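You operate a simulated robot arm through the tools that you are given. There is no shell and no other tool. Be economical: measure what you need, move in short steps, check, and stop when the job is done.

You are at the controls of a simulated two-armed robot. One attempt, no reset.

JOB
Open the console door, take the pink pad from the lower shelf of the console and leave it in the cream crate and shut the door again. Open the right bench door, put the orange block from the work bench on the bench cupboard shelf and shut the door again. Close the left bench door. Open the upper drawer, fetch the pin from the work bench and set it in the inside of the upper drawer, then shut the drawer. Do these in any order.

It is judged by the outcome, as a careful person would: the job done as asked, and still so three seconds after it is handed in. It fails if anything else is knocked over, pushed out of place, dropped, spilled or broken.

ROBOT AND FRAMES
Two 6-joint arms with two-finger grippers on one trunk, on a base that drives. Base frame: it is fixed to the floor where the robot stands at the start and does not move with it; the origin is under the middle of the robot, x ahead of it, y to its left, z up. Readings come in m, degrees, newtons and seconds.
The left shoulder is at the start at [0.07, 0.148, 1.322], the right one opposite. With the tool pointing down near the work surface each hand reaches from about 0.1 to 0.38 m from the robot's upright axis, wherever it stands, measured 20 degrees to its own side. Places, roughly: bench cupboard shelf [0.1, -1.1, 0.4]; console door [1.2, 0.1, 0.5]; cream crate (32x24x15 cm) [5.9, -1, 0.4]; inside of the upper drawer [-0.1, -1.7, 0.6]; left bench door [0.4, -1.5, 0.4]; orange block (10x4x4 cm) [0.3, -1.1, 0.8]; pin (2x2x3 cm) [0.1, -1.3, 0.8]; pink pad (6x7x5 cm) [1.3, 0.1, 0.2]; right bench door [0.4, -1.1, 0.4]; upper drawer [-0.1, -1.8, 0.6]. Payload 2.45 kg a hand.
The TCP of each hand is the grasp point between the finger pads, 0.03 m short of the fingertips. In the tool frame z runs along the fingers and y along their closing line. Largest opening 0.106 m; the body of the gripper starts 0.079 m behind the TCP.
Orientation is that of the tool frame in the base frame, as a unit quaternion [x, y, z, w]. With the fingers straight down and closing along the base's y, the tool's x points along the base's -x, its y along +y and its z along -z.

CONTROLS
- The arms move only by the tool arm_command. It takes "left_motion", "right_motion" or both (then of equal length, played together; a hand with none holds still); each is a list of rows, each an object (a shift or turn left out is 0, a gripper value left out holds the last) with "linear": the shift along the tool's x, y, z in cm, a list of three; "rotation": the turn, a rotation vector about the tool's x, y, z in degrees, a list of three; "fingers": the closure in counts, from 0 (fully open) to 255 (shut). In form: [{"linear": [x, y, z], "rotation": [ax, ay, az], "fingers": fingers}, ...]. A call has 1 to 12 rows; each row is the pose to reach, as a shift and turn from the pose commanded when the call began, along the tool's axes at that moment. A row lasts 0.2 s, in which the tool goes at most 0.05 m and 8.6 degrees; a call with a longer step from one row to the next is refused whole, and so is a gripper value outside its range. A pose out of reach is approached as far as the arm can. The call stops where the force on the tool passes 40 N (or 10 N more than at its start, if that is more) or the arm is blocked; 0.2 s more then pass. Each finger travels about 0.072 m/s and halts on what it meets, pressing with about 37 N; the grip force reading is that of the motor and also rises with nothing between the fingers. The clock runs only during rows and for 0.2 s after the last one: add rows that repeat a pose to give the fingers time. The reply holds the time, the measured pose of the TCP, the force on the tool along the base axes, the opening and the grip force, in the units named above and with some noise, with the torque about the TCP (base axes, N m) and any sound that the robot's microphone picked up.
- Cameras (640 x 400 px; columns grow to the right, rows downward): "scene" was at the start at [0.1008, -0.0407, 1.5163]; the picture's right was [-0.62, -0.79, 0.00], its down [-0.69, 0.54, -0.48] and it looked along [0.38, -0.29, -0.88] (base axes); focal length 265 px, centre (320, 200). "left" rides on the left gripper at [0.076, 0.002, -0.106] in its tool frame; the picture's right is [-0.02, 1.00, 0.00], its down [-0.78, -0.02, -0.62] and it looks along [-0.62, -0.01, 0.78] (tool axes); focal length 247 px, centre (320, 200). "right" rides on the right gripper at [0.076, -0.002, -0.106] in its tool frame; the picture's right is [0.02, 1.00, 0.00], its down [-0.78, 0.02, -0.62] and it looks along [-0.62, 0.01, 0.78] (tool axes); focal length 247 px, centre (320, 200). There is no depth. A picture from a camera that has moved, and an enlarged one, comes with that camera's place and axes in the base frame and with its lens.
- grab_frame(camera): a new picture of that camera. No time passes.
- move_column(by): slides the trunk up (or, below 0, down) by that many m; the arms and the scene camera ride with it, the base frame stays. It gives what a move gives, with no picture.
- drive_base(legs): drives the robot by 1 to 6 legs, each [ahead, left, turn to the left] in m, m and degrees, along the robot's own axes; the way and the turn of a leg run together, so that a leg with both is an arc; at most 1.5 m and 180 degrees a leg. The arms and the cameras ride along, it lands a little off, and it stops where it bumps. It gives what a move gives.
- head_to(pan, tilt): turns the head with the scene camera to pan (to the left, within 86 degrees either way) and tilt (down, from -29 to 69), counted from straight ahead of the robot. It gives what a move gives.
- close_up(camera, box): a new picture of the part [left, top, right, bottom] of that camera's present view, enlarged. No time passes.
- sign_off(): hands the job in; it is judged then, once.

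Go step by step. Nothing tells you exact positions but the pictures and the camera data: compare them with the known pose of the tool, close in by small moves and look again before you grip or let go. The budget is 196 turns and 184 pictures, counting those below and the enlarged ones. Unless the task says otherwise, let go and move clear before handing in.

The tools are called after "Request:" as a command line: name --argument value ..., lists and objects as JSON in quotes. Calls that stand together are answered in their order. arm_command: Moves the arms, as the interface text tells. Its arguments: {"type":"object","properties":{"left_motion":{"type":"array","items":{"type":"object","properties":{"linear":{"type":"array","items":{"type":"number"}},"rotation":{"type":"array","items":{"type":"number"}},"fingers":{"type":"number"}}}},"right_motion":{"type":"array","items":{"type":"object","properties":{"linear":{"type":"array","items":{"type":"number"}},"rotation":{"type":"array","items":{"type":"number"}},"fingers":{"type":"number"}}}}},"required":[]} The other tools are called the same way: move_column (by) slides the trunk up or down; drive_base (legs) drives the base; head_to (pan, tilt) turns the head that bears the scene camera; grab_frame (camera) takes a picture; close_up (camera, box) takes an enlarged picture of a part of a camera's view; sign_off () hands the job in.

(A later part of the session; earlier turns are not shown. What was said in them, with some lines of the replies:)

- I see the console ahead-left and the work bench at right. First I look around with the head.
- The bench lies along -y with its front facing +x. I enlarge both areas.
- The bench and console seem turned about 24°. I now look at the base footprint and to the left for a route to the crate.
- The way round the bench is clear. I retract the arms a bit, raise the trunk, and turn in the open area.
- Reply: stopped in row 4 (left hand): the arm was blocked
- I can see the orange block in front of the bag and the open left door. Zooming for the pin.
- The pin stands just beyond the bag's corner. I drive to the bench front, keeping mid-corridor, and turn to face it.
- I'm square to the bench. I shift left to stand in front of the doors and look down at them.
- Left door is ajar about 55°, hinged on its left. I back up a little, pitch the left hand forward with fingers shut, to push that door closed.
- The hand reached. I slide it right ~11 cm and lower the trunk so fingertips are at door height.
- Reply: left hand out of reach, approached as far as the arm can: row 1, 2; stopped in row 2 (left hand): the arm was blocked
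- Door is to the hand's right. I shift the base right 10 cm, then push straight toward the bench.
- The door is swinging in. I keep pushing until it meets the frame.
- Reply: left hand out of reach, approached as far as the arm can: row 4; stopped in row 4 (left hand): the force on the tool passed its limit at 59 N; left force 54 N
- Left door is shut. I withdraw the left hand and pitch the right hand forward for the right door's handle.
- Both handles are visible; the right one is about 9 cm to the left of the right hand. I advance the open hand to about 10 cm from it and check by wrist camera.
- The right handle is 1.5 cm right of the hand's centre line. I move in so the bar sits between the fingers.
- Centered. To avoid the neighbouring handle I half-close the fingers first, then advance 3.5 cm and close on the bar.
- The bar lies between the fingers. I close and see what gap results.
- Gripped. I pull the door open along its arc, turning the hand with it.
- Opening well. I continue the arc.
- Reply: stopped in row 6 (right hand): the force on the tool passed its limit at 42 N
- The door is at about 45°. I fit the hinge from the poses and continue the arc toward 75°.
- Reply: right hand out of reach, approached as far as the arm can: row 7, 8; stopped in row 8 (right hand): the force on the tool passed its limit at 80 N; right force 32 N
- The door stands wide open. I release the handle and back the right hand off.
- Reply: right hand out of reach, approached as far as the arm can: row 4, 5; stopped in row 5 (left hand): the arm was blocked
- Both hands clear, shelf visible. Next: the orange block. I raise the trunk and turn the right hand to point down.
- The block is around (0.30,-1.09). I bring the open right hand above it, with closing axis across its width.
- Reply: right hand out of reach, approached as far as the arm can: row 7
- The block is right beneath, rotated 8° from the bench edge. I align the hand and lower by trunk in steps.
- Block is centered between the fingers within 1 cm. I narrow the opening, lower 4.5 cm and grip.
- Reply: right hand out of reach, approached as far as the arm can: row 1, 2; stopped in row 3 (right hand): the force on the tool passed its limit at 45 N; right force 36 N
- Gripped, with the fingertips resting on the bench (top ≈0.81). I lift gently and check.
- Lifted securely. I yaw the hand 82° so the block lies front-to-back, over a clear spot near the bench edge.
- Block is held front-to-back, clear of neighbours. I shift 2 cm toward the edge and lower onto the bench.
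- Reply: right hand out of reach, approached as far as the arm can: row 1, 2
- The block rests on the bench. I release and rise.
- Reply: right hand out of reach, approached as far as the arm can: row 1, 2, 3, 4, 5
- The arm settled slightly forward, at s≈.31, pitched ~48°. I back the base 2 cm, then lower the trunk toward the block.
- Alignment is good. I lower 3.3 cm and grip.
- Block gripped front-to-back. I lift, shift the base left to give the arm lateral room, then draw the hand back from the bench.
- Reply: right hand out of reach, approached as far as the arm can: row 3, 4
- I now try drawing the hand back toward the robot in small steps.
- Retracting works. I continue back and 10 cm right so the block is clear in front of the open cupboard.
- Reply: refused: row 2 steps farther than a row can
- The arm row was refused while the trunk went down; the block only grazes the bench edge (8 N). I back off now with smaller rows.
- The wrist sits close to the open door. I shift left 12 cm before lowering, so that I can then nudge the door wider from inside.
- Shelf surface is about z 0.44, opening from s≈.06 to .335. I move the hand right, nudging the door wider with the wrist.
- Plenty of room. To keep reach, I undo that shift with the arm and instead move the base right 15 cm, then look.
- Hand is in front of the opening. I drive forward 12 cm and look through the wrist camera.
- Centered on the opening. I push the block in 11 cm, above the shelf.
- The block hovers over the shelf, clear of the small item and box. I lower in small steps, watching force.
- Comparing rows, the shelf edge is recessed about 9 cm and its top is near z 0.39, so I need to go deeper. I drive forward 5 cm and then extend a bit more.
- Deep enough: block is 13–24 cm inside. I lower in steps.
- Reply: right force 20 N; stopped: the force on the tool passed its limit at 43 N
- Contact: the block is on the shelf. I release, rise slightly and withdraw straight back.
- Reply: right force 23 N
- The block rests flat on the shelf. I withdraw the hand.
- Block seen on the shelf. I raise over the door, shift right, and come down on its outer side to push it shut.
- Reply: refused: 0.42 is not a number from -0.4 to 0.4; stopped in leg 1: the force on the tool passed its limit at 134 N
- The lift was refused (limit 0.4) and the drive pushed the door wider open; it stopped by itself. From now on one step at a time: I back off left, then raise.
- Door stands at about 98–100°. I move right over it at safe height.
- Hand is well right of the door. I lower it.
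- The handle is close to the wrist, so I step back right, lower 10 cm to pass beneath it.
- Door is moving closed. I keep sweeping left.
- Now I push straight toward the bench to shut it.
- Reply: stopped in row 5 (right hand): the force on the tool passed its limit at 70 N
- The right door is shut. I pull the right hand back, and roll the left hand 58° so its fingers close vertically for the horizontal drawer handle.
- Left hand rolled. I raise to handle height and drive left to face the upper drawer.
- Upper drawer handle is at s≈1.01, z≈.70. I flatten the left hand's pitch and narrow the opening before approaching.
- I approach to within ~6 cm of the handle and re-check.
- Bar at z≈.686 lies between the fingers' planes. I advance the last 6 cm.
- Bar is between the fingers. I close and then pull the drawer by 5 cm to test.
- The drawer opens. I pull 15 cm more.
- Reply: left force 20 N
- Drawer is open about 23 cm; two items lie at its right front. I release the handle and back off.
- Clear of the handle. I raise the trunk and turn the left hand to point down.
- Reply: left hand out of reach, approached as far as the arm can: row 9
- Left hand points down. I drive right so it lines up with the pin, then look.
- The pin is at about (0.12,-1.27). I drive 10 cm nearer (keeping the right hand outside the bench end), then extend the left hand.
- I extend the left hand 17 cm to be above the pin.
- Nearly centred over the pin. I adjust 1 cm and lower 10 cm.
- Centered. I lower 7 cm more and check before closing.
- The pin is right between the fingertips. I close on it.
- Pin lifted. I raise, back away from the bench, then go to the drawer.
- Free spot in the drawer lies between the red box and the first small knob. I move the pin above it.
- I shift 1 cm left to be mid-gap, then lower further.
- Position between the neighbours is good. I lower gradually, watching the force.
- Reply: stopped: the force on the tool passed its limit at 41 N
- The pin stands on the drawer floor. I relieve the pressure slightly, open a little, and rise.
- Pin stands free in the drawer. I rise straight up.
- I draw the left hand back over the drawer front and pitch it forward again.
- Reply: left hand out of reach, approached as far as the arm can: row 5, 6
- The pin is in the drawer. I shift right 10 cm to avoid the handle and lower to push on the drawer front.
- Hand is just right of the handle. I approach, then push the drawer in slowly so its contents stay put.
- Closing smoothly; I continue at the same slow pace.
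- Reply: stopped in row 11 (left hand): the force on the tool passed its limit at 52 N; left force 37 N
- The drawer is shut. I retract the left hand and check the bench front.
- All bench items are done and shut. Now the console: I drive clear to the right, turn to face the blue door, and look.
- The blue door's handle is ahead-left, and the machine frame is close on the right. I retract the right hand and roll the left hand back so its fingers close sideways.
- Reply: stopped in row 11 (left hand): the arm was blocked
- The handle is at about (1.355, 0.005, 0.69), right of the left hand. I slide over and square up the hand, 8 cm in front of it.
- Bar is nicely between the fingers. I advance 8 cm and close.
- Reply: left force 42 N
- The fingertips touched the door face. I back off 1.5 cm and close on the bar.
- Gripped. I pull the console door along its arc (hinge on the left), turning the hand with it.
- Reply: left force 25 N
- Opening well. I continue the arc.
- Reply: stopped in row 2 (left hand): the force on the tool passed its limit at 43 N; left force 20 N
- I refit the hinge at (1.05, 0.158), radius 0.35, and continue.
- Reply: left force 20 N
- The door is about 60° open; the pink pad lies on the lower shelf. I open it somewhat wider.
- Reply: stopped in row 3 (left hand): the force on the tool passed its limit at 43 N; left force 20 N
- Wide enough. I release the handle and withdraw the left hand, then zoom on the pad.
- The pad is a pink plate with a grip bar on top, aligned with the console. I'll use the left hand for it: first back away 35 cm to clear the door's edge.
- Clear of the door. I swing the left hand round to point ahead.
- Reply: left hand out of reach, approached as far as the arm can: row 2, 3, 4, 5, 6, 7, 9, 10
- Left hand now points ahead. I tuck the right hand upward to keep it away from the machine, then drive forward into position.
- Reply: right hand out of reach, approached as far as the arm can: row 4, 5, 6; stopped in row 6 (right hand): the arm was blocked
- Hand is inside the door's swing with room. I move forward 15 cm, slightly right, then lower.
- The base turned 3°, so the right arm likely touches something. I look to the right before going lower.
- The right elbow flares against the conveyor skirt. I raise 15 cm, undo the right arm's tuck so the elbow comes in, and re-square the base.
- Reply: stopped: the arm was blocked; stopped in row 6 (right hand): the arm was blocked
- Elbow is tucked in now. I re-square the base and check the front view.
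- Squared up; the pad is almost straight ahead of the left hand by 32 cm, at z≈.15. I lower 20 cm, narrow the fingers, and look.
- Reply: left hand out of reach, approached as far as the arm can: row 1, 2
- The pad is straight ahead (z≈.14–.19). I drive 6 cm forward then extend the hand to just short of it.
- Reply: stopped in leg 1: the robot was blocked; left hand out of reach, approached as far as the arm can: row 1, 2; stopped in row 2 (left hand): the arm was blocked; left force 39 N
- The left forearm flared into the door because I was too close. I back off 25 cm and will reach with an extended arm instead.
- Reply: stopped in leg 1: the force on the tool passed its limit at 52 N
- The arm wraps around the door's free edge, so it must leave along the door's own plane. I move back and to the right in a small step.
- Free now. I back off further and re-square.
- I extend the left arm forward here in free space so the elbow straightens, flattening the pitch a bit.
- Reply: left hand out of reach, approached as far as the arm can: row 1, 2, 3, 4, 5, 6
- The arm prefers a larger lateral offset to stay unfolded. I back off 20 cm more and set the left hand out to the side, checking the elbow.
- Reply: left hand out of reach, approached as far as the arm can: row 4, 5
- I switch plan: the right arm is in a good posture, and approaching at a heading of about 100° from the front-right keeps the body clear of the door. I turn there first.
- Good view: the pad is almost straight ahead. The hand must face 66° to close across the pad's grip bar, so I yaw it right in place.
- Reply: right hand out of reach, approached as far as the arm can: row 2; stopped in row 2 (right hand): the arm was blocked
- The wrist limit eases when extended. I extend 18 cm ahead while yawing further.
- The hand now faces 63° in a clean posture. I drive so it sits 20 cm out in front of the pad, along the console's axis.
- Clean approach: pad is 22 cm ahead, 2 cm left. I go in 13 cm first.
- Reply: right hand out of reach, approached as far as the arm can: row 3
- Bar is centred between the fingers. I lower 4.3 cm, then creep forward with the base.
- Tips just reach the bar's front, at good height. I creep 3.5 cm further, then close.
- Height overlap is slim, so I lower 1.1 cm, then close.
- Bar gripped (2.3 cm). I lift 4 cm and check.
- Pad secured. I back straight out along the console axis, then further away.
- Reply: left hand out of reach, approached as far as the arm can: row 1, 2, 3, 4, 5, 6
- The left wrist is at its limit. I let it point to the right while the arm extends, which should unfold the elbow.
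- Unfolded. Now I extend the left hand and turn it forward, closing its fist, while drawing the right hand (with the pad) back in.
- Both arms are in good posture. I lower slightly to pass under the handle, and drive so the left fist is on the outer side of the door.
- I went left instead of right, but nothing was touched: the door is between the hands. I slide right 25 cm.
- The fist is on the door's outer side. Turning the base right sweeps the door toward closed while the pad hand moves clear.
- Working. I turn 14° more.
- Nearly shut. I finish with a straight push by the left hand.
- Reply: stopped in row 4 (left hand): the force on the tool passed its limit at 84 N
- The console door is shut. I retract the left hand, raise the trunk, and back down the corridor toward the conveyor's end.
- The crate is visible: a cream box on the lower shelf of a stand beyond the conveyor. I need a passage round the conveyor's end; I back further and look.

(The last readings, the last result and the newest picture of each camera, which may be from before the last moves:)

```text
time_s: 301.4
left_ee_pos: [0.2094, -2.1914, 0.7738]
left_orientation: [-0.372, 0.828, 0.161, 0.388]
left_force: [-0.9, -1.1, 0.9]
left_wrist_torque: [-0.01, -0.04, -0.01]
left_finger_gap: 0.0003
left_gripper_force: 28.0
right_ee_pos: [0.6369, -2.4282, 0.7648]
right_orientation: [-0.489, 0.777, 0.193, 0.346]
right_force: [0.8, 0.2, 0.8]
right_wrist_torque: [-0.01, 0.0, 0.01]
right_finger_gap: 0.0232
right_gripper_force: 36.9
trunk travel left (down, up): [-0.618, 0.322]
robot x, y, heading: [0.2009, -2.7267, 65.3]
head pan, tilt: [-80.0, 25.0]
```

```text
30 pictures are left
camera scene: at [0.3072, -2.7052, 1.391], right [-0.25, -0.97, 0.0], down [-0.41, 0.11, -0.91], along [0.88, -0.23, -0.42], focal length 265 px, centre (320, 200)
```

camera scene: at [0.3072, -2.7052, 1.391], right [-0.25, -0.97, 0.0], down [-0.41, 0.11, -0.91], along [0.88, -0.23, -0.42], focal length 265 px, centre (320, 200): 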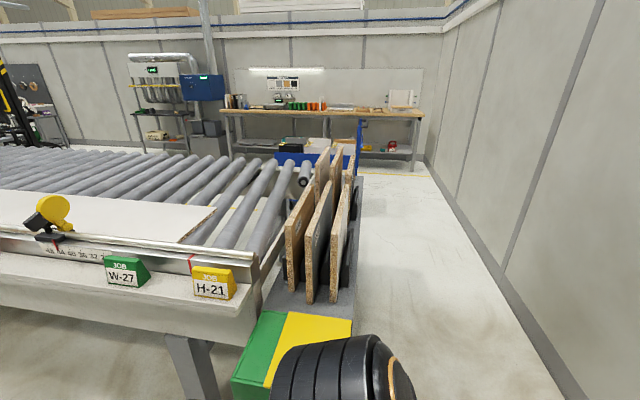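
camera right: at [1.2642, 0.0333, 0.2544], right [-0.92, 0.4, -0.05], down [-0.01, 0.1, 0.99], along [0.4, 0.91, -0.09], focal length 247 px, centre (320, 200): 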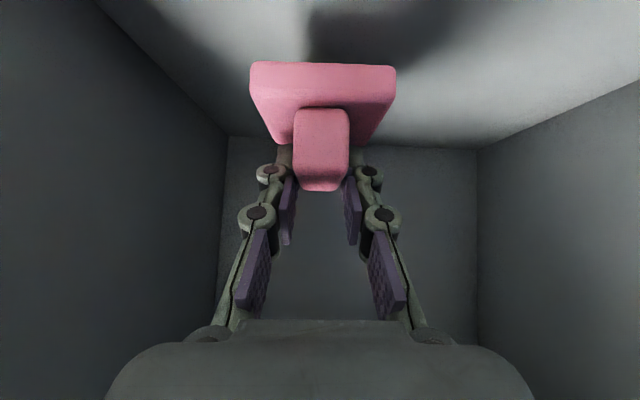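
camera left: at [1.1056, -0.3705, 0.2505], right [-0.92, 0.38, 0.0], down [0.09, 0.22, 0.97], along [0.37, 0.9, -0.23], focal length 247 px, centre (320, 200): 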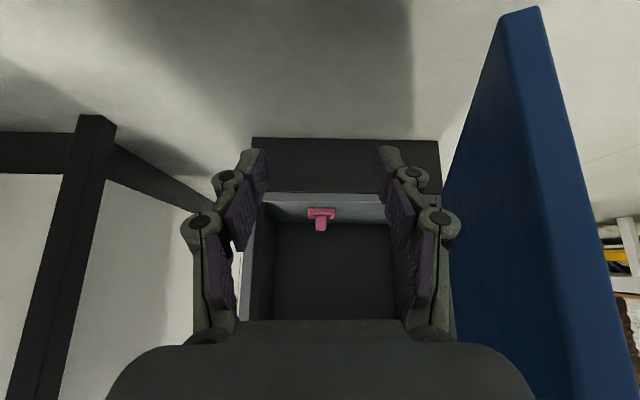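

There is a clear aisle between the board cart and the wall. I back into it, turn right 90° and drive along it.

Request:
drive_base --legs '[[-0.56, 0, 0], [0, 0, -90], [1.3, 0, 0], [0.8, 0, 0]]'

Request:
head_to --pan 50 --tilt 25

Request:
grab_frame --camera "scene"

```text
time_s: 318.4
left_ee_pos: [2.3986, -4.1068, 0.7741]
left_orientation: [0.323, 0.848, -0.161, 0.389]
left_force: [0.0, 0.2, 0.6]
left_wrist_torque: [0.03, 0.0, 0.03]
left_finger_gap: 0.0
left_gripper_force: 28.7
right_ee_pos: [2.1602, -4.5348, 0.7641]
right_orientation: [0.205, 0.895, -0.108, 0.381]
right_force: [-0.4, -0.8, -0.6]
right_wrist_torque: [-0.01, -0.05, 0.01]
right_finger_gap: 0.023
right_gripper_force: 37.3
trunk travel left (down, up): [-0.618, 0.322]
robot x, y, heading: [1.8658, -4.0919, -24.8]
head pan, tilt: [-80.0, 25.0]
```

```text
time_s: 320.5
left_ee_pos: [2.3981, -4.1071, 0.7754]
left_orientation: [0.323, 0.848, -0.161, 0.388]
left_force: [0.3, -0.5, 0.4]
left_wrist_torque: [-0.02, -0.01, -0.01]
left_finger_gap: 0.0
left_gripper_force: 28.5
right_ee_pos: [2.1602, -4.5336, 0.765]
right_orientation: [0.205, 0.895, -0.108, 0.38]
right_force: [0.6, -1.2, -0.4]
right_wrist_torque: [0.01, -0.03, 0.02]
right_finger_gap: 0.0231
right_gripper_force: 37.3
trunk travel left (down, up): [-0.618, 0.322]
robot x, y, heading: [1.8671, -4.0944, -24.8]
head pan, tilt: [50.0, 25.0]
```

```text
29 pictures are left
camera scene: at [1.9916, -4.0772, 1.3911], right [0.42, -0.91, 0.0], down [-0.38, -0.18, -0.91], along [0.82, 0.39, -0.42], focal length 265 px, centre (320, 200)
```

scene: 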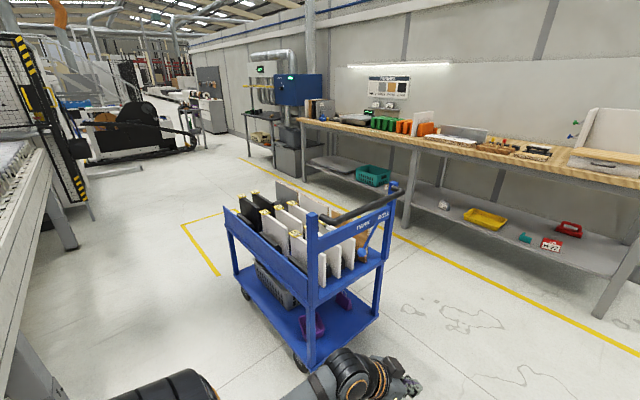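

The blue cart stands between; the gap along the conveyor is about 80 cm. With the trunk raised the arms clear everything, so I turn left and drive through.

Request:
move_column --by 0.31

Request:
drive_base --legs '[[0, 0, 90.8], [0, -0.19, 0], [1.4, 0, 0]]'

Request:
head_to --pan -30 --tilt 40

Request:
grab_frame --camera "scene"

```text
time_s: 323.6
left_ee_pos: [2.3972, -4.1069, 1.0838]
left_orientation: [0.322, 0.848, -0.161, 0.389]
left_force: [0.3, 0.3, -1.0]
left_wrist_torque: [-0.03, 0.01, 0.01]
left_finger_gap: 0.0002
left_gripper_force: 28.7
right_ee_pos: [2.1602, -4.5333, 1.0753]
right_orientation: [0.206, 0.895, -0.108, 0.38]
right_force: [-0.7, 0.0, -0.2]
right_wrist_torque: [0.0, -0.02, 0.0]
right_finger_gap: 0.023
right_gripper_force: 37.5
trunk travel left (down, up): [-0.928, 0.012]
robot x, y, heading: [1.862, -4.0955, -24.7]
head pan, tilt: [50.0, 25.0]
```

```text
time_s: 335.7
left_ee_pos: [2.6165, -2.336, 1.0848]
left_orientation: [-0.379, 0.825, 0.164, 0.387]
left_force: [1.2, -0.1, -0.7]
left_wrist_torque: [-0.01, 0.04, 0.01]
left_finger_gap: 0.0
left_gripper_force: 28.2
right_ee_pos: [3.0471, -2.567, 1.0747]
right_orientation: [-0.493, 0.774, 0.196, 0.345]
right_force: [0.8, -0.4, -0.1]
right_wrist_torque: [-0.01, -0.02, 0.01]
right_finger_gap: 0.0231
right_gripper_force: 36.4
trunk travel left (down, up): [-0.928, 0.012]
robot x, y, heading: [2.6123, -2.871, 66.0]
head pan, tilt: [50.0, 25.0]
```

```text
time_s: 337.2
left_ee_pos: [2.6176, -2.3359, 1.0841]
left_orientation: [-0.378, 0.825, 0.163, 0.388]
left_force: [0.2, 0.0, -0.5]
left_wrist_torque: [-0.02, 0.02, -0.02]
left_finger_gap: 0.0002
left_gripper_force: 28.6
right_ee_pos: [3.0468, -2.5675, 1.0742]
right_orientation: [-0.493, 0.775, 0.195, 0.344]
right_force: [0.4, -0.3, -1.2]
right_wrist_torque: [-0.02, -0.02, -0.02]
right_finger_gap: 0.0228
right_gripper_force: 36.9
trunk travel left (down, up): [-0.928, 0.012]
robot x, y, heading: [2.6147, -2.8729, 65.9]
head pan, tilt: [-30.0, 40.0]
```

```text
28 pictures are left
camera scene: at [2.7018, -2.7751, 1.6777], right [0.59, -0.81, 0.0], down [-0.52, -0.38, -0.77], along [0.62, 0.45, -0.64], focal length 265 px, centre (320, 200)
```

scene: 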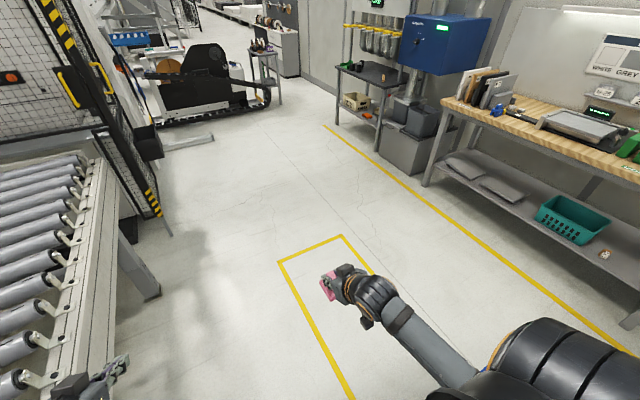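

Past the cart. The cream crate sits on the stand's lower shelf ahead. I drive on, turn to face the stand and stop short of it.

Request:
drive_base --legs '[[1.5, 0, 0], [1.2, 0, 0], [0, 0, -90], [0, 0.6, 0], [1.0, 0, 0]]'

Request:
head_to --pan 0 --tilt 40

Request:
grab_frame --camera "scene"

```text
time_s: 346.2
left_ee_pos: [3.309, -0.8398, 1.0859]
left_orientation: [-0.373, 0.826, 0.161, 0.39]
left_force: [25.3, -9.8, -2.3]
left_wrist_torque: [0.92, 1.84, 2.36]
left_finger_gap: 0.0002
left_gripper_force: 28.7
right_ee_pos: [3.7344, -1.0732, 1.073]
right_orientation: [-0.488, 0.778, 0.195, 0.343]
right_force: [1.0, 0.1, 0.2]
right_wrist_torque: [0.01, -0.02, 0.01]
right_finger_gap: 0.0231
right_gripper_force: 36.6
trunk travel left (down, up): [-0.928, 0.012]
robot x, y, heading: [3.2887, -1.3692, 65.1]
head pan, tilt: [-30.0, 40.0]
stopped in leg 2: the force on the tool passed its limit at 106 N (the readings are from after the stop); the commanded pose is now the measured one
```

```text
time_s: 347.1
left_ee_pos: [3.3084, -0.8404, 1.0872]
left_orientation: [-0.373, 0.827, 0.162, 0.388]
left_force: [33.4, -14.4, -3.6]
left_wrist_torque: [1.41, 2.38, 3.22]
left_finger_gap: 0.0001
left_gripper_force: 29.1
right_ee_pos: [3.7341, -1.0728, 1.072]
right_orientation: [-0.489, 0.778, 0.197, 0.342]
right_force: [0.6, 0.2, 0.3]
right_wrist_torque: [-0.01, 0.01, -0.03]
right_finger_gap: 0.0229
right_gripper_force: 36.9
trunk travel left (down, up): [-0.928, 0.012]
robot x, y, heading: [3.2895, -1.3697, 65.5]
head pan, tilt: [0.0, 40.0]
```

```text
27 pictures are left
camera scene: at [3.3574, -1.2516, 1.6776], right [0.91, -0.42, -0.01], down [-0.27, -0.58, -0.77], along [0.31, 0.7, -0.64], focal length 265 px, centre (320, 200)
```

scene: 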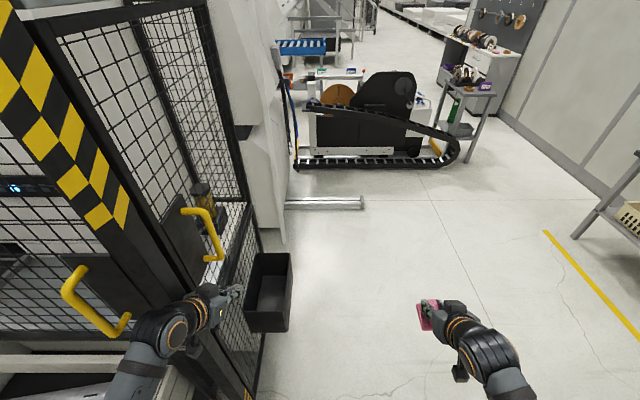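

The left hand touched the machine's fence. I move right away from it first.

Request:
drive_base --legs '[[-0.02, -0.6, 0], [0, 0, -89.5]]'

Request:
grab_frame --camera "scene"

```text
time_s: 354.4
left_ee_pos: [4.3642, -1.6555, 1.0843]
left_orientation: [0.323, 0.847, -0.165, 0.387]
left_force: [0.4, 0.4, 0.9]
left_wrist_torque: [0.01, 0.01, 0.03]
left_finger_gap: 0.0001
left_gripper_force: 28.9
right_ee_pos: [4.1266, -2.0798, 1.0745]
right_orientation: [0.207, 0.895, -0.109, 0.38]
right_force: [0.1, 0.0, -1.2]
right_wrist_torque: [0.07, 0.0, 0.02]
right_finger_gap: 0.0231
right_gripper_force: 37.4
trunk travel left (down, up): [-0.928, 0.012]
robot x, y, heading: [3.8318, -1.6389, -25.0]
head pan, tilt: [0.0, 40.0]
```

```text
26 pictures are left
camera scene: at [3.9528, -1.6978, 1.6777], right [-0.42, -0.91, 0.0], down [-0.58, 0.27, -0.77], along [0.69, -0.32, -0.64], focal length 265 px, centre (320, 200)
```

scene: 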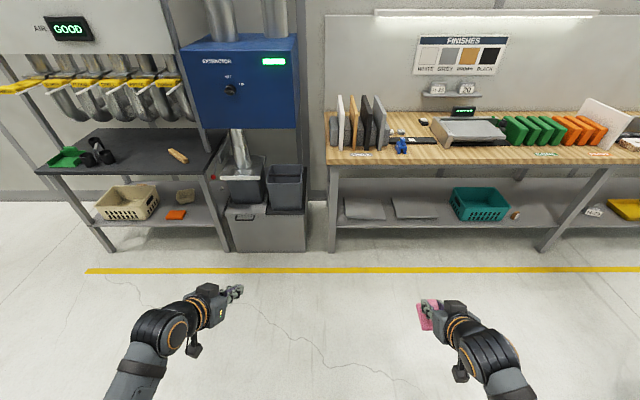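

Crate located at about (5.9,-1.03), rim z≈.48 under a shelf at z≈.75. I strafe left to line the right hand up with it, then lower.

Request:
drive_base --legs '[[0, 1.3, 0], [0.55, 0.42, 0]]'

Request:
move_column --by -0.3

Request:
move_column --by -0.22

Request:
grab_frame --camera "scene"

Request:
grab_frame --camera "right"

```text
time_s: 364.3
left_ee_pos: [5.587, -0.3111, 1.0854]
left_orientation: [0.32, 0.849, -0.163, 0.389]
left_force: [-0.4, -0.3, -0.4]
left_wrist_torque: [0.03, 0.0, 0.02]
left_finger_gap: 0.0
left_gripper_force: 28.3
right_ee_pos: [5.3521, -0.7397, 1.0758]
right_orientation: [0.204, 0.896, -0.107, 0.381]
right_force: [0.3, -1.1, -0.4]
right_wrist_torque: [0.02, 0.0, -0.01]
right_finger_gap: 0.0231
right_gripper_force: 37.1
trunk travel left (down, up): [-0.928, 0.012]
robot x, y, heading: [5.056, -0.2986, -24.6]
head pan, tilt: [0.0, 40.0]
```

```text
time_s: 367.3
left_ee_pos: [5.5859, -0.3111, 0.7866]
left_orientation: [0.319, 0.849, -0.164, 0.388]
left_force: [-0.2, -0.1, 0.0]
left_wrist_torque: [-0.03, 0.02, -0.01]
left_finger_gap: 0.0
left_gripper_force: 28.8
right_ee_pos: [5.3514, -0.7385, 0.7736]
right_orientation: [0.203, 0.896, -0.107, 0.381]
right_force: [0.2, -0.2, -0.1]
right_wrist_torque: [-0.02, 0.01, 0.02]
right_finger_gap: 0.023
right_gripper_force: 36.7
trunk travel left (down, up): [-0.628, 0.312]
robot x, y, heading: [5.0531, -0.2987, -24.4]
head pan, tilt: [0.0, 40.0]
```

```text
time_s: 369.6
left_ee_pos: [5.586, -0.3109, 0.5647]
left_orientation: [0.32, 0.849, -0.164, 0.388]
left_force: [-0.3, -0.2, 0.5]
left_wrist_torque: [0.03, -0.01, 0.0]
left_finger_gap: 0.0
left_gripper_force: 28.6
right_ee_pos: [5.3523, -0.7386, 0.5545]
right_orientation: [0.203, 0.896, -0.107, 0.38]
right_force: [-0.3, -0.6, -1.6]
right_wrist_torque: [-0.02, 0.06, 0.01]
right_finger_gap: 0.0229
right_gripper_force: 37.2
trunk travel left (down, up): [-0.408, 0.532]
robot x, y, heading: [5.0523, -0.3, -24.6]
head pan, tilt: [0.0, 40.0]
```

```text
25 pictures are left
camera scene: at [5.1759, -0.3579, 1.1578], right [-0.42, -0.91, 0.0], down [-0.58, 0.27, -0.77], along [0.7, -0.32, -0.64], focal length 265 px, centre (320, 200)
```

scene: 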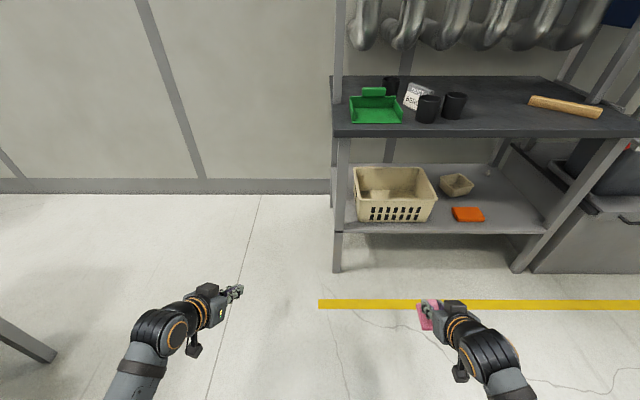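

```text
24 pictures are left
camera right: at [5.2341, -0.6809, 0.5723], right [0.43, 0.9, -0.05], down [0.1, 0.01, 0.99], along [0.9, -0.44, -0.09], focal length 247 px, centre (320, 200)
```

right: 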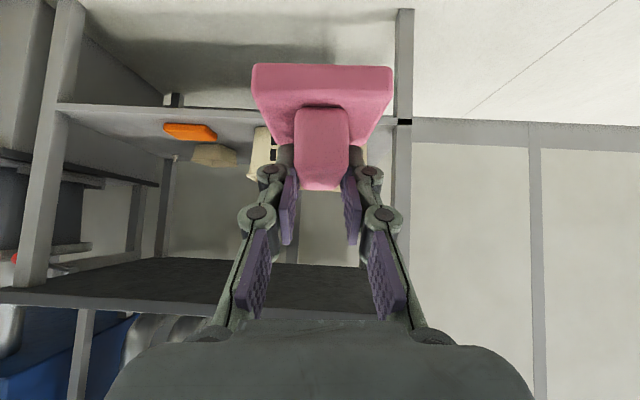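

Crate centre is about (5.896,-1.045), 62 cm ahead and 5 cm right of the hand. I drive in 40 cm with that correction.

Request:
drive_base --legs '[[0.4, -0.05, 0]]'

Request:
grab_frame --camera "scene"

```text
time_s: 372.1
left_ee_pos: [5.9291, -0.5234, 0.5644]
left_orientation: [0.319, 0.849, -0.163, 0.388]
left_force: [-0.2, 0.2, 0.9]
left_wrist_torque: [0.03, 0.02, -0.01]
left_finger_gap: 0.0
left_gripper_force: 28.7
right_ee_pos: [5.6947, -0.9505, 0.5542]
right_orientation: [0.203, 0.897, -0.107, 0.379]
right_force: [-0.4, -0.3, -1.1]
right_wrist_torque: [-0.02, 0.02, -0.02]
right_finger_gap: 0.0232
right_gripper_force: 36.8
trunk travel left (down, up): [-0.408, 0.532]
robot x, y, heading: [5.3949, -0.5135, -24.7]
head pan, tilt: [0.0, 40.0]
```

```text
23 pictures are left
camera scene: at [5.5185, -0.5701, 1.1577], right [-0.42, -0.91, 0.0], down [-0.58, 0.27, -0.77], along [0.7, -0.32, -0.64], focal length 265 px, centre (320, 200)
```

scene: 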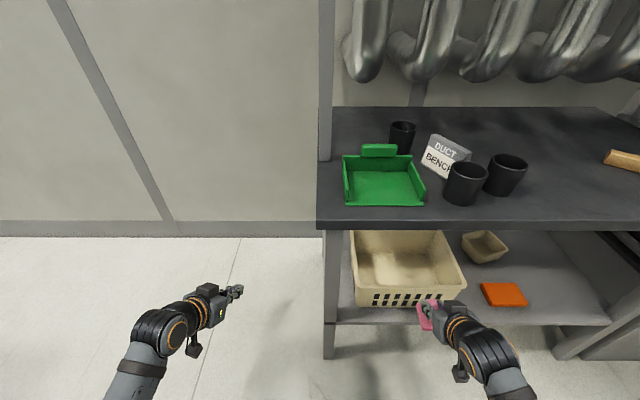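

The hand is now aligned laterally within 1 cm, 23 cm short of crate centre. I lower 1 cm and extend the arm in over the rim.

Request:
move_column --by -0.01

Request:
arm_command --right_motion '[{"linear": [-2.8, 0.1, 2.9]}, {"linear": [-5.5, 0.3, 5.8]}, {"linear": [-8.3, 0.4, 8.7]}, {"linear": [-11, 0.5, 11.5]}]'

Request:
grab_frame --camera "right"

Request:
grab_frame --camera "scene"

```text
time_s: 372.7
left_ee_pos: [5.9291, -0.5241, 0.5559]
left_orientation: [0.32, 0.849, -0.164, 0.388]
left_force: [-0.1, 0.0, 0.2]
left_wrist_torque: [-0.01, 0.0, 0.03]
left_finger_gap: 0.0002
left_gripper_force: 29.2
right_ee_pos: [5.6944, -0.951, 0.5448]
right_orientation: [0.203, 0.896, -0.107, 0.38]
right_force: [0.4, -0.9, -0.5]
right_wrist_torque: [0.0, 0.0, -0.03]
right_finger_gap: 0.0232
right_gripper_force: 36.4
trunk travel left (down, up): [-0.398, 0.542]
robot x, y, heading: [5.3929, -0.511, -24.8]
head pan, tilt: [0.0, 40.0]
```

```text
time_s: 373.7
left_ee_pos: [5.929, -0.524, 0.554]
left_orientation: [0.319, 0.849, -0.163, 0.388]
left_force: [0.3, 0.9, 0.0]
left_wrist_torque: [0.0, -0.01, 0.02]
left_finger_gap: 0.0
left_gripper_force: 28.6
right_ee_pos: [5.8401, -1.0179, 0.5443]
right_orientation: [0.204, 0.896, -0.108, 0.38]
right_force: [-0.8, -0.4, -1.0]
right_wrist_torque: [0.01, 0.01, -0.01]
right_finger_gap: 0.0232
right_gripper_force: 37.0
trunk travel left (down, up): [-0.398, 0.542]
robot x, y, heading: [5.3965, -0.5117, -24.4]
head pan, tilt: [0.0, 40.0]
```

```text
22 pictures are left
camera right: at [5.7225, -0.9598, 0.5616], right [0.43, 0.9, -0.05], down [0.1, 0.01, 0.99], along [0.9, -0.44, -0.09], focal length 247 px, centre (320, 200)
```

right: 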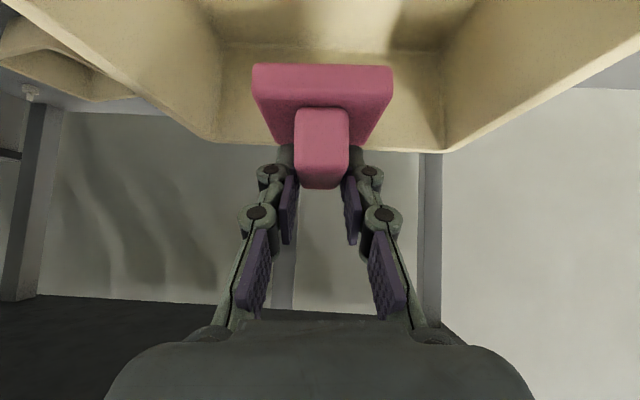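

```text
21 pictures are left
camera scene: at [5.5186, -0.5699, 1.1476], right [-0.42, -0.91, 0.0], down [-0.58, 0.27, -0.77], along [0.7, -0.32, -0.64], focal length 265 px, centre (320, 200)
```

scene: 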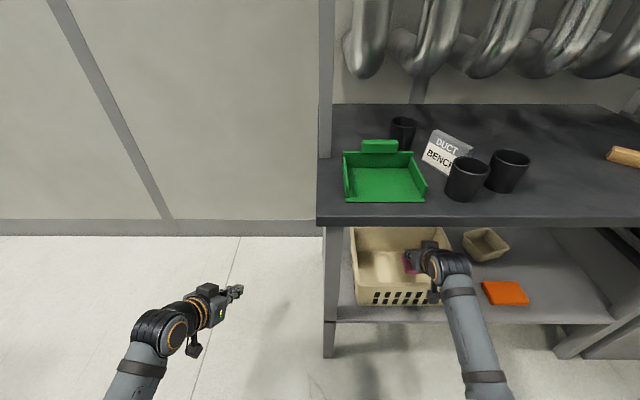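

Pad is over the crate (floor z≈.34, rim ≈.46). I go 3.5 cm deeper, then lower so the wrist camera stays in front of the crate's front wall.

Request:
arm_command --right_motion '[{"linear": [-2.4, 0.1, 2.5]}]'

Request:
move_column --by -0.09

Request:
grab_frame --camera "right"

Request:
close_up --camera "scene" --box '[320, 180, 540, 360]'

```text
time_s: 374.1
left_ee_pos: [5.9297, -0.5245, 0.5547]
left_orientation: [0.319, 0.849, -0.163, 0.388]
left_force: [0.0, 0.5, -0.1]
left_wrist_torque: [0.01, -0.02, 0.0]
left_finger_gap: 0.0
left_gripper_force: 28.6
right_ee_pos: [5.8716, -1.033, 0.5437]
right_orientation: [0.202, 0.896, -0.106, 0.38]
right_force: [-0.3, 0.0, 0.1]
right_wrist_torque: [0.01, 0.01, -0.02]
right_finger_gap: 0.0229
right_gripper_force: 37.2
trunk travel left (down, up): [-0.398, 0.542]
robot x, y, heading: [5.3945, -0.5148, -24.7]
head pan, tilt: [0.0, 40.0]
```

```text
time_s: 375.4
left_ee_pos: [5.9282, -0.524, 0.4653]
left_orientation: [0.319, 0.849, -0.163, 0.388]
left_force: [0.7, 0.3, 0.7]
left_wrist_torque: [0.02, -0.01, 0.02]
left_finger_gap: 0.0001
left_gripper_force: 28.3
right_ee_pos: [5.8713, -1.033, 0.4547]
right_orientation: [0.203, 0.896, -0.107, 0.381]
right_force: [0.5, -0.1, -0.8]
right_wrist_torque: [0.02, -0.01, -0.01]
right_finger_gap: 0.0231
right_gripper_force: 37.7
trunk travel left (down, up): [-0.308, 0.632]
robot x, y, heading: [5.3925, -0.5144, -24.8]
head pan, tilt: [0.0, 40.0]
```

```text
20 pictures are left
camera right: at [5.7529, -0.9742, 0.4717], right [0.43, 0.9, -0.05], down [0.1, 0.01, 0.99], along [0.9, -0.44, -0.09], focal length 247 px, centre (320, 200)
```

right: 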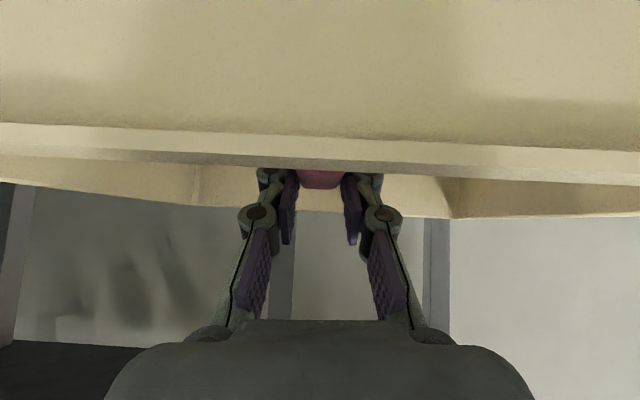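

```text
2.22 times, centred on (430, 270) of scene
camera zoom: at [5.5179, -0.5697, 1.0578], right [-0.42, -0.91, 0.0], down [-0.58, 0.27, -0.77], along [0.7, -0.32, -0.64], focal length 589 px, centre (76, 44)
```

zoom: 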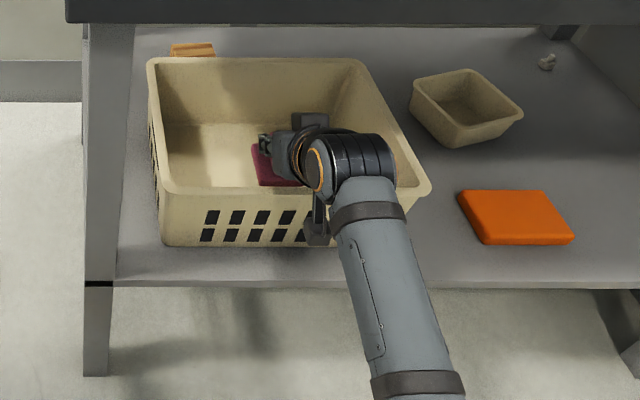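

As planned: camera outside, pad inside the crate. I lower 3.5 cm more, watching for contact.

Request:
move_column --by -0.02

Request:
move_column --by -0.015

Request:
close_up --camera "scene" --box '[320, 180, 540, 360]'

```text
time_s: 376.0
left_ee_pos: [5.9292, -0.5245, 0.4451]
left_orientation: [0.32, 0.849, -0.164, 0.388]
left_force: [0.0, 0.4, -0.5]
left_wrist_torque: [0.02, -0.01, -0.01]
left_finger_gap: 0.0002
left_gripper_force: 28.4
right_ee_pos: [5.8709, -1.0318, 0.4342]
right_orientation: [0.203, 0.896, -0.107, 0.38]
right_force: [-0.3, 0.0, 0.1]
right_wrist_torque: [0.0, -0.01, 0.02]
right_finger_gap: 0.0229
right_gripper_force: 36.5
trunk travel left (down, up): [-0.288, 0.652]
robot x, y, heading: [5.395, -0.5122, -24.6]
head pan, tilt: [0.0, 40.0]
```

```text
time_s: 376.7
left_ee_pos: [5.9289, -0.5234, 0.4321]
left_orientation: [0.319, 0.849, -0.164, 0.389]
left_force: [0.1, 0.0, 0.1]
left_wrist_torque: [0.01, -0.02, -0.03]
left_finger_gap: 0.0
left_gripper_force: 28.5
right_ee_pos: [5.8711, -1.0318, 0.4231]
right_orientation: [0.203, 0.894, -0.108, 0.384]
right_force: [1.5, -3.8, 15.7]
right_wrist_torque: [1.24, 0.86, 0.11]
right_finger_gap: 0.0228
right_gripper_force: 36.6
trunk travel left (down, up): [-0.273, 0.667]
robot x, y, heading: [5.3971, -0.5112, -24.7]
head pan, tilt: [0.0, 40.0]
```

```text
2.22 times, centred on (430, 270) of scene
camera zoom: at [5.5168, -0.5687, 1.0232], right [-0.42, -0.91, 0.0], down [-0.58, 0.27, -0.77], along [0.7, -0.32, -0.64], focal length 589 px, centre (76, 44)
```

zoom: 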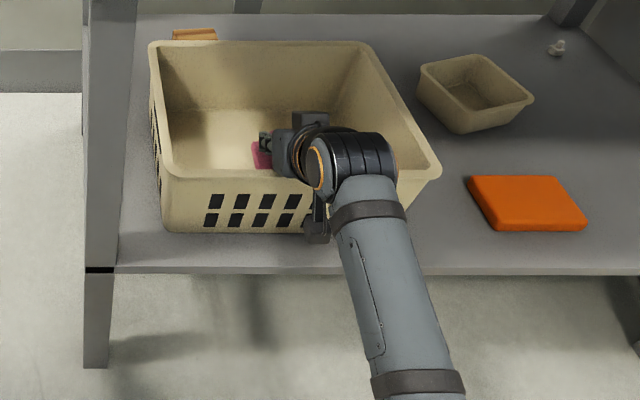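

The gripper body rests lightly on the crate rim. I rise 1 cm, tilt the hand 15° steeper to clear the rim, then lower again.

Request:
move_column --by 0.012

Request:
arm_command --right_motion '[{"rotation": [0, 5, 0]}, {"rotation": [0, 10, 0]}, {"rotation": [0, 15, 0]}]'

Request:
move_column --by -0.025

Request:
close_up --camera "scene" --box '[320, 180, 540, 360]'

```text
time_s: 377.3
left_ee_pos: [5.9293, -0.5232, 0.4418]
left_orientation: [0.319, 0.849, -0.163, 0.389]
left_force: [0.2, -0.2, 0.1]
left_wrist_torque: [-0.01, -0.01, 0.01]
left_finger_gap: 0.0002
left_gripper_force: 29.2
right_ee_pos: [5.871, -1.0313, 0.4287]
right_orientation: [0.203, 0.897, -0.106, 0.379]
right_force: [0.5, -0.7, -0.9]
right_wrist_torque: [0.02, 0.01, 0.03]
right_finger_gap: 0.0231
right_gripper_force: 37.7
trunk travel left (down, up): [-0.285, 0.655]
robot x, y, heading: [5.3973, -0.5129, -24.9]
head pan, tilt: [0.0, 40.0]
```

```text
time_s: 378.1
left_ee_pos: [5.9295, -0.5246, 0.4422]
left_orientation: [0.319, 0.849, -0.163, 0.389]
left_force: [-0.4, -0.4, -0.2]
left_wrist_torque: [0.02, -0.02, 0.01]
left_finger_gap: 0.0001
left_gripper_force: 28.7
right_ee_pos: [5.8707, -1.0323, 0.4313]
right_orientation: [0.216, 0.938, -0.08, 0.259]
right_force: [-0.1, 0.2, -1.7]
right_wrist_torque: [0.01, -0.01, -0.01]
right_finger_gap: 0.0231
right_gripper_force: 36.7
trunk travel left (down, up): [-0.285, 0.655]
robot x, y, heading: [5.3972, -0.5124, -24.7]
head pan, tilt: [0.0, 40.0]
```

```text
time_s: 378.8
left_ee_pos: [5.9286, -0.5235, 0.4164]
left_orientation: [0.319, 0.849, -0.163, 0.389]
left_force: [0.3, 0.5, 0.0]
left_wrist_torque: [-0.04, 0.03, 0.01]
left_finger_gap: 0.0
left_gripper_force: 28.4
right_ee_pos: [5.871, -1.0328, 0.4073]
right_orientation: [0.216, 0.938, -0.079, 0.26]
right_force: [-0.2, 0.5, -1.0]
right_wrist_torque: [0.04, -0.05, 0.01]
right_finger_gap: 0.0231
right_gripper_force: 36.9
trunk travel left (down, up): [-0.26, 0.68]
robot x, y, heading: [5.3985, -0.5151, -24.7]
head pan, tilt: [0.0, 40.0]
```

```text
2.22 times, centred on (430, 270) of scene
camera zoom: at [5.5179, -0.5697, 1.0097], right [-0.42, -0.91, 0.0], down [-0.58, 0.27, -0.77], along [0.7, -0.32, -0.64], focal length 589 px, centre (76, 44)
```

zoom: 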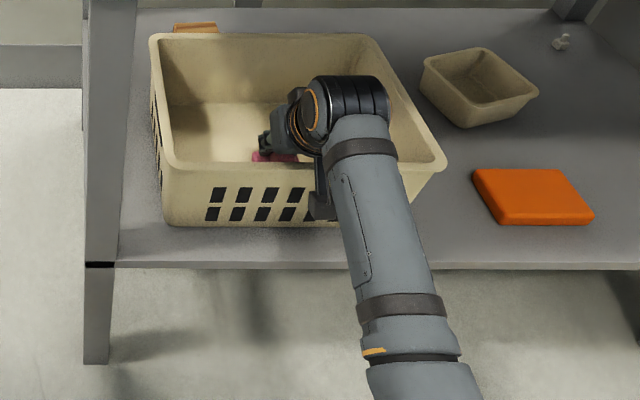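

Clear of the rim now. I lower in small steps until the pad touches.

Request:
move_column --by -0.012

Request:
move_column --by -0.01

```text
time_s: 379.4
left_ee_pos: [5.9288, -0.5241, 0.4054]
left_orientation: [0.32, 0.849, -0.164, 0.389]
left_force: [-0.7, 0.2, 0.4]
left_wrist_torque: [0.02, -0.02, -0.01]
left_finger_gap: 0.0001
left_gripper_force: 28.3
right_ee_pos: [5.8703, -1.032, 0.3939]
right_orientation: [0.216, 0.938, -0.08, 0.261]
right_force: [0.4, -0.4, -0.9]
right_wrist_torque: [-0.03, -0.01, 0.0]
right_finger_gap: 0.0231
right_gripper_force: 36.8
trunk travel left (down, up): [-0.248, 0.692]
robot x, y, heading: [5.3928, -0.5155, -24.4]
head pan, tilt: [0.0, 40.0]
```

```text
time_s: 380.0
left_ee_pos: [5.9278, -0.5235, 0.3955]
left_orientation: [0.319, 0.848, -0.164, 0.389]
left_force: [-0.1, 0.4, -0.2]
left_wrist_torque: [-0.05, -0.02, -0.02]
left_finger_gap: 0.0001
left_gripper_force: 28.6
right_ee_pos: [5.8715, -1.0314, 0.3873]
right_orientation: [0.215, 0.937, -0.08, 0.263]
right_force: [7.2, -2.9, 13.3]
right_wrist_torque: [0.16, 1.58, 0.15]
right_finger_gap: 0.0231
right_gripper_force: 36.8
trunk travel left (down, up): [-0.238, 0.702]
robot x, y, heading: [5.397, -0.5115, -24.8]
head pan, tilt: [0.0, 40.0]
```

Contact (likely rim) with the pad within about a centimetre of the floor. I rise 4 mm and release gently.

Request:
move_column --by 0.005

Request:
arm_command --right_motion '[{"fingers": 215}, {"fingers": 190}, {"fingers": 160}, {"fingers": 130}, {"fingers": 130}]'

Request:
move_column --by 0.05

Request:
grab_frame --camera "right"

```text
time_s: 380.5
left_ee_pos: [5.9288, -0.524, 0.399]
left_orientation: [0.32, 0.848, -0.164, 0.388]
left_force: [0.5, 0.1, -0.2]
left_wrist_torque: [-0.01, 0.02, 0.0]
left_finger_gap: 0.0
left_gripper_force: 28.7
right_ee_pos: [5.871, -1.0316, 0.387]
right_orientation: [0.215, 0.938, -0.08, 0.259]
right_force: [0.8, -0.2, -0.4]
right_wrist_torque: [0.01, 0.05, 0.01]
right_finger_gap: 0.0231
right_gripper_force: 36.9
trunk travel left (down, up): [-0.243, 0.697]
robot x, y, heading: [5.3972, -0.5123, -24.7]
head pan, tilt: [0.0, 40.0]
```

```text
time_s: 381.7
left_ee_pos: [5.9278, -0.522, 0.4003]
left_orientation: [0.319, 0.849, -0.163, 0.389]
left_force: [-0.3, -0.4, -0.3]
left_wrist_torque: [-0.03, 0.03, 0.01]
left_finger_gap: 0.0
left_gripper_force: 28.7
right_ee_pos: [5.8705, -1.0308, 0.3887]
right_orientation: [0.216, 0.938, -0.08, 0.26]
right_force: [-0.3, -0.5, -0.9]
right_wrist_torque: [-0.01, 0.02, 0.01]
right_finger_gap: 0.0522
right_gripper_force: 0.1
trunk travel left (down, up): [-0.243, 0.697]
robot x, y, heading: [5.3967, -0.5149, -24.7]
head pan, tilt: [0.0, 40.0]
```

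```text
time_s: 382.6
left_ee_pos: [5.9304, -0.5241, 0.4496]
left_orientation: [0.319, 0.849, -0.163, 0.389]
left_force: [-0.7, -0.6, 0.6]
left_wrist_torque: [-0.02, -0.01, -0.01]
left_finger_gap: 0.0
left_gripper_force: 28.7
right_ee_pos: [5.8713, -1.0321, 0.4384]
right_orientation: [0.216, 0.938, -0.08, 0.261]
right_force: [0.2, -0.2, 0.4]
right_wrist_torque: [0.02, -0.04, 0.01]
right_finger_gap: 0.0518
right_gripper_force: 0.0
trunk travel left (down, up): [-0.293, 0.647]
robot x, y, heading: [5.3966, -0.5178, -24.7]
head pan, tilt: [0.0, 40.0]
```

```text
16 pictures are left
camera right: at [5.7616, -0.977, 0.4895], right [0.43, 0.9, -0.05], down [0.33, -0.11, 0.94], along [0.84, -0.42, -0.34], focal length 247 px, centre (320, 200)
```

right: 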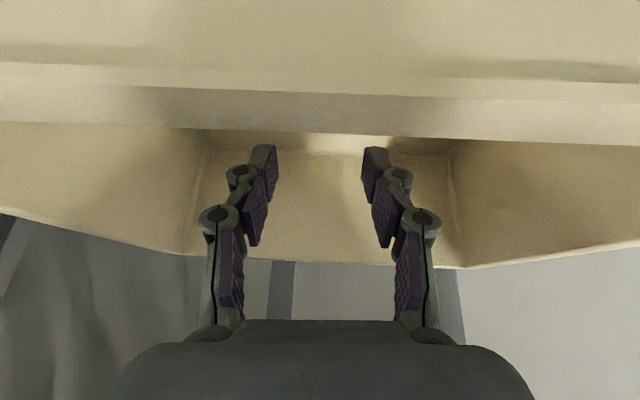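

Pad released. I lift the fingertips above the rim and back out.

Request:
move_column --by 0.065

Request:
drive_base --legs '[[-0.35, 0, 0]]'

Request:
grab_frame --camera "scene"

```text
time_s: 383.7
left_ee_pos: [5.9269, -0.5234, 0.5151]
left_orientation: [0.319, 0.849, -0.163, 0.389]
left_force: [-0.1, 0.1, -0.9]
left_wrist_torque: [-0.02, -0.01, -0.03]
left_finger_gap: 0.0003
left_gripper_force: 28.6
right_ee_pos: [5.8716, -1.0322, 0.503]
right_orientation: [0.216, 0.938, -0.08, 0.26]
right_force: [-0.3, 0.6, 0.6]
right_wrist_torque: [0.01, -0.01, 0.04]
right_finger_gap: 0.0521
right_gripper_force: 0.1
trunk travel left (down, up): [-0.358, 0.582]
robot x, y, heading: [5.3988, -0.5104, -24.6]
head pan, tilt: [0.0, 40.0]
```

```text
time_s: 385.9
left_ee_pos: [5.6103, -0.3779, 0.5159]
left_orientation: [0.319, 0.849, -0.164, 0.389]
left_force: [0.3, 0.5, -0.1]
left_wrist_torque: [0.0, 0.0, -0.02]
left_finger_gap: 0.0002
left_gripper_force: 28.4
right_ee_pos: [5.5526, -0.8853, 0.5062]
right_orientation: [0.215, 0.938, -0.079, 0.261]
right_force: [0.0, 0.6, 0.6]
right_wrist_torque: [0.03, 0.02, 0.01]
right_finger_gap: 0.0519
right_gripper_force: 0.1
trunk travel left (down, up): [-0.358, 0.582]
robot x, y, heading: [5.0781, -0.3691, -24.1]
head pan, tilt: [0.0, 40.0]
```

```text
15 pictures are left
camera scene: at [5.1992, -0.4239, 1.1078], right [-0.42, -0.91, 0.0], down [-0.58, 0.27, -0.77], along [0.7, -0.32, -0.64], focal length 265 px, centre (320, 200)
```

scene: 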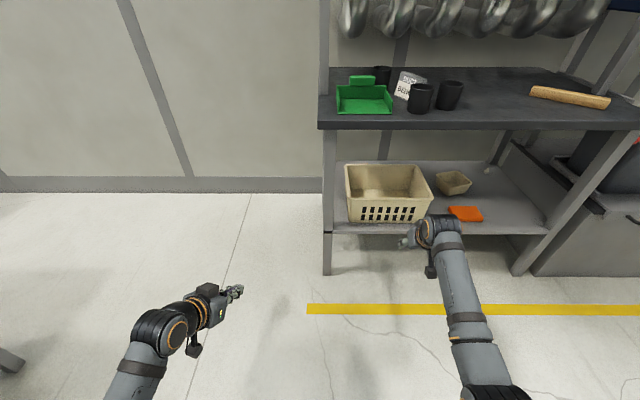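

Nothing else was disturbed. I raise the trunk to look into the crate.

Request:
move_column --by 0.4

Request:
close_up --camera "scene" --box '[300, 180, 500, 300]'

```text
time_s: 389.8
left_ee_pos: [5.6111, -0.3771, 0.9154]
left_orientation: [0.319, 0.849, -0.164, 0.389]
left_force: [0.5, 0.8, 0.6]
left_wrist_torque: [-0.03, -0.01, 0.03]
left_finger_gap: 0.0002
left_gripper_force: 28.6
right_ee_pos: [5.5536, -0.8868, 0.904]
right_orientation: [0.216, 0.938, -0.08, 0.26]
right_force: [-0.2, -0.3, 0.3]
right_wrist_torque: [-0.02, 0.02, -0.02]
right_finger_gap: 0.052
right_gripper_force: 0.1
trunk travel left (down, up): [-0.758, 0.182]
robot x, y, heading: [5.0789, -0.3663, -24.4]
head pan, tilt: [0.0, 40.0]
```

```text
3.20 times, centred on (400, 240) of scene
camera zoom: at [5.1998, -0.4242, 1.5077], right [-0.42, -0.91, 0.0], down [-0.58, 0.27, -0.77], along [0.7, -0.32, -0.64], focal length 848 px, centre (64, 72)
```

zoom: 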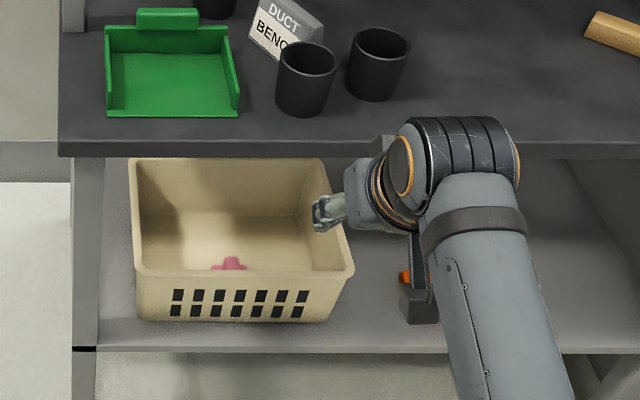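

The pad lies inside the crate, and nothing around it moved. The doors and drawer were shut when I last saw them, and both hands are clear, so I hand in.

Request:
sign_off

```text
The job is handed in.
```

I finished all four jobs and handed them in, but I did not re-check the console and bench at the end.

- **Console:** I took the pink pad from the lower shelf and left it in the cream crate, where I saw it afterwards. I shut the door, and the last picture showed it closed. I took that picture while my hand still pressed on it, not after I let go.
- **Right bench door:** I put the orange block flat on the cupboard shelf and shut the door, which was still closed in a later picture.
- **Left bench door:** It is shut and was still closed in that same picture.
- **Upper drawer:** I stood the pin on the drawer floor and shut the drawer, which was closed once I had let go.

I had some unplanned contacts:
- I pushed the right bench door past its normal opening, at a peak of 134 N.
- My left hand hit the machine fence at 106 N.
- My right elbow brushed the conveyor skirt.
- My left forearm caught the console door's edge.

I saw nothing moved or damaged by these, but I did not inspect each spot closely.
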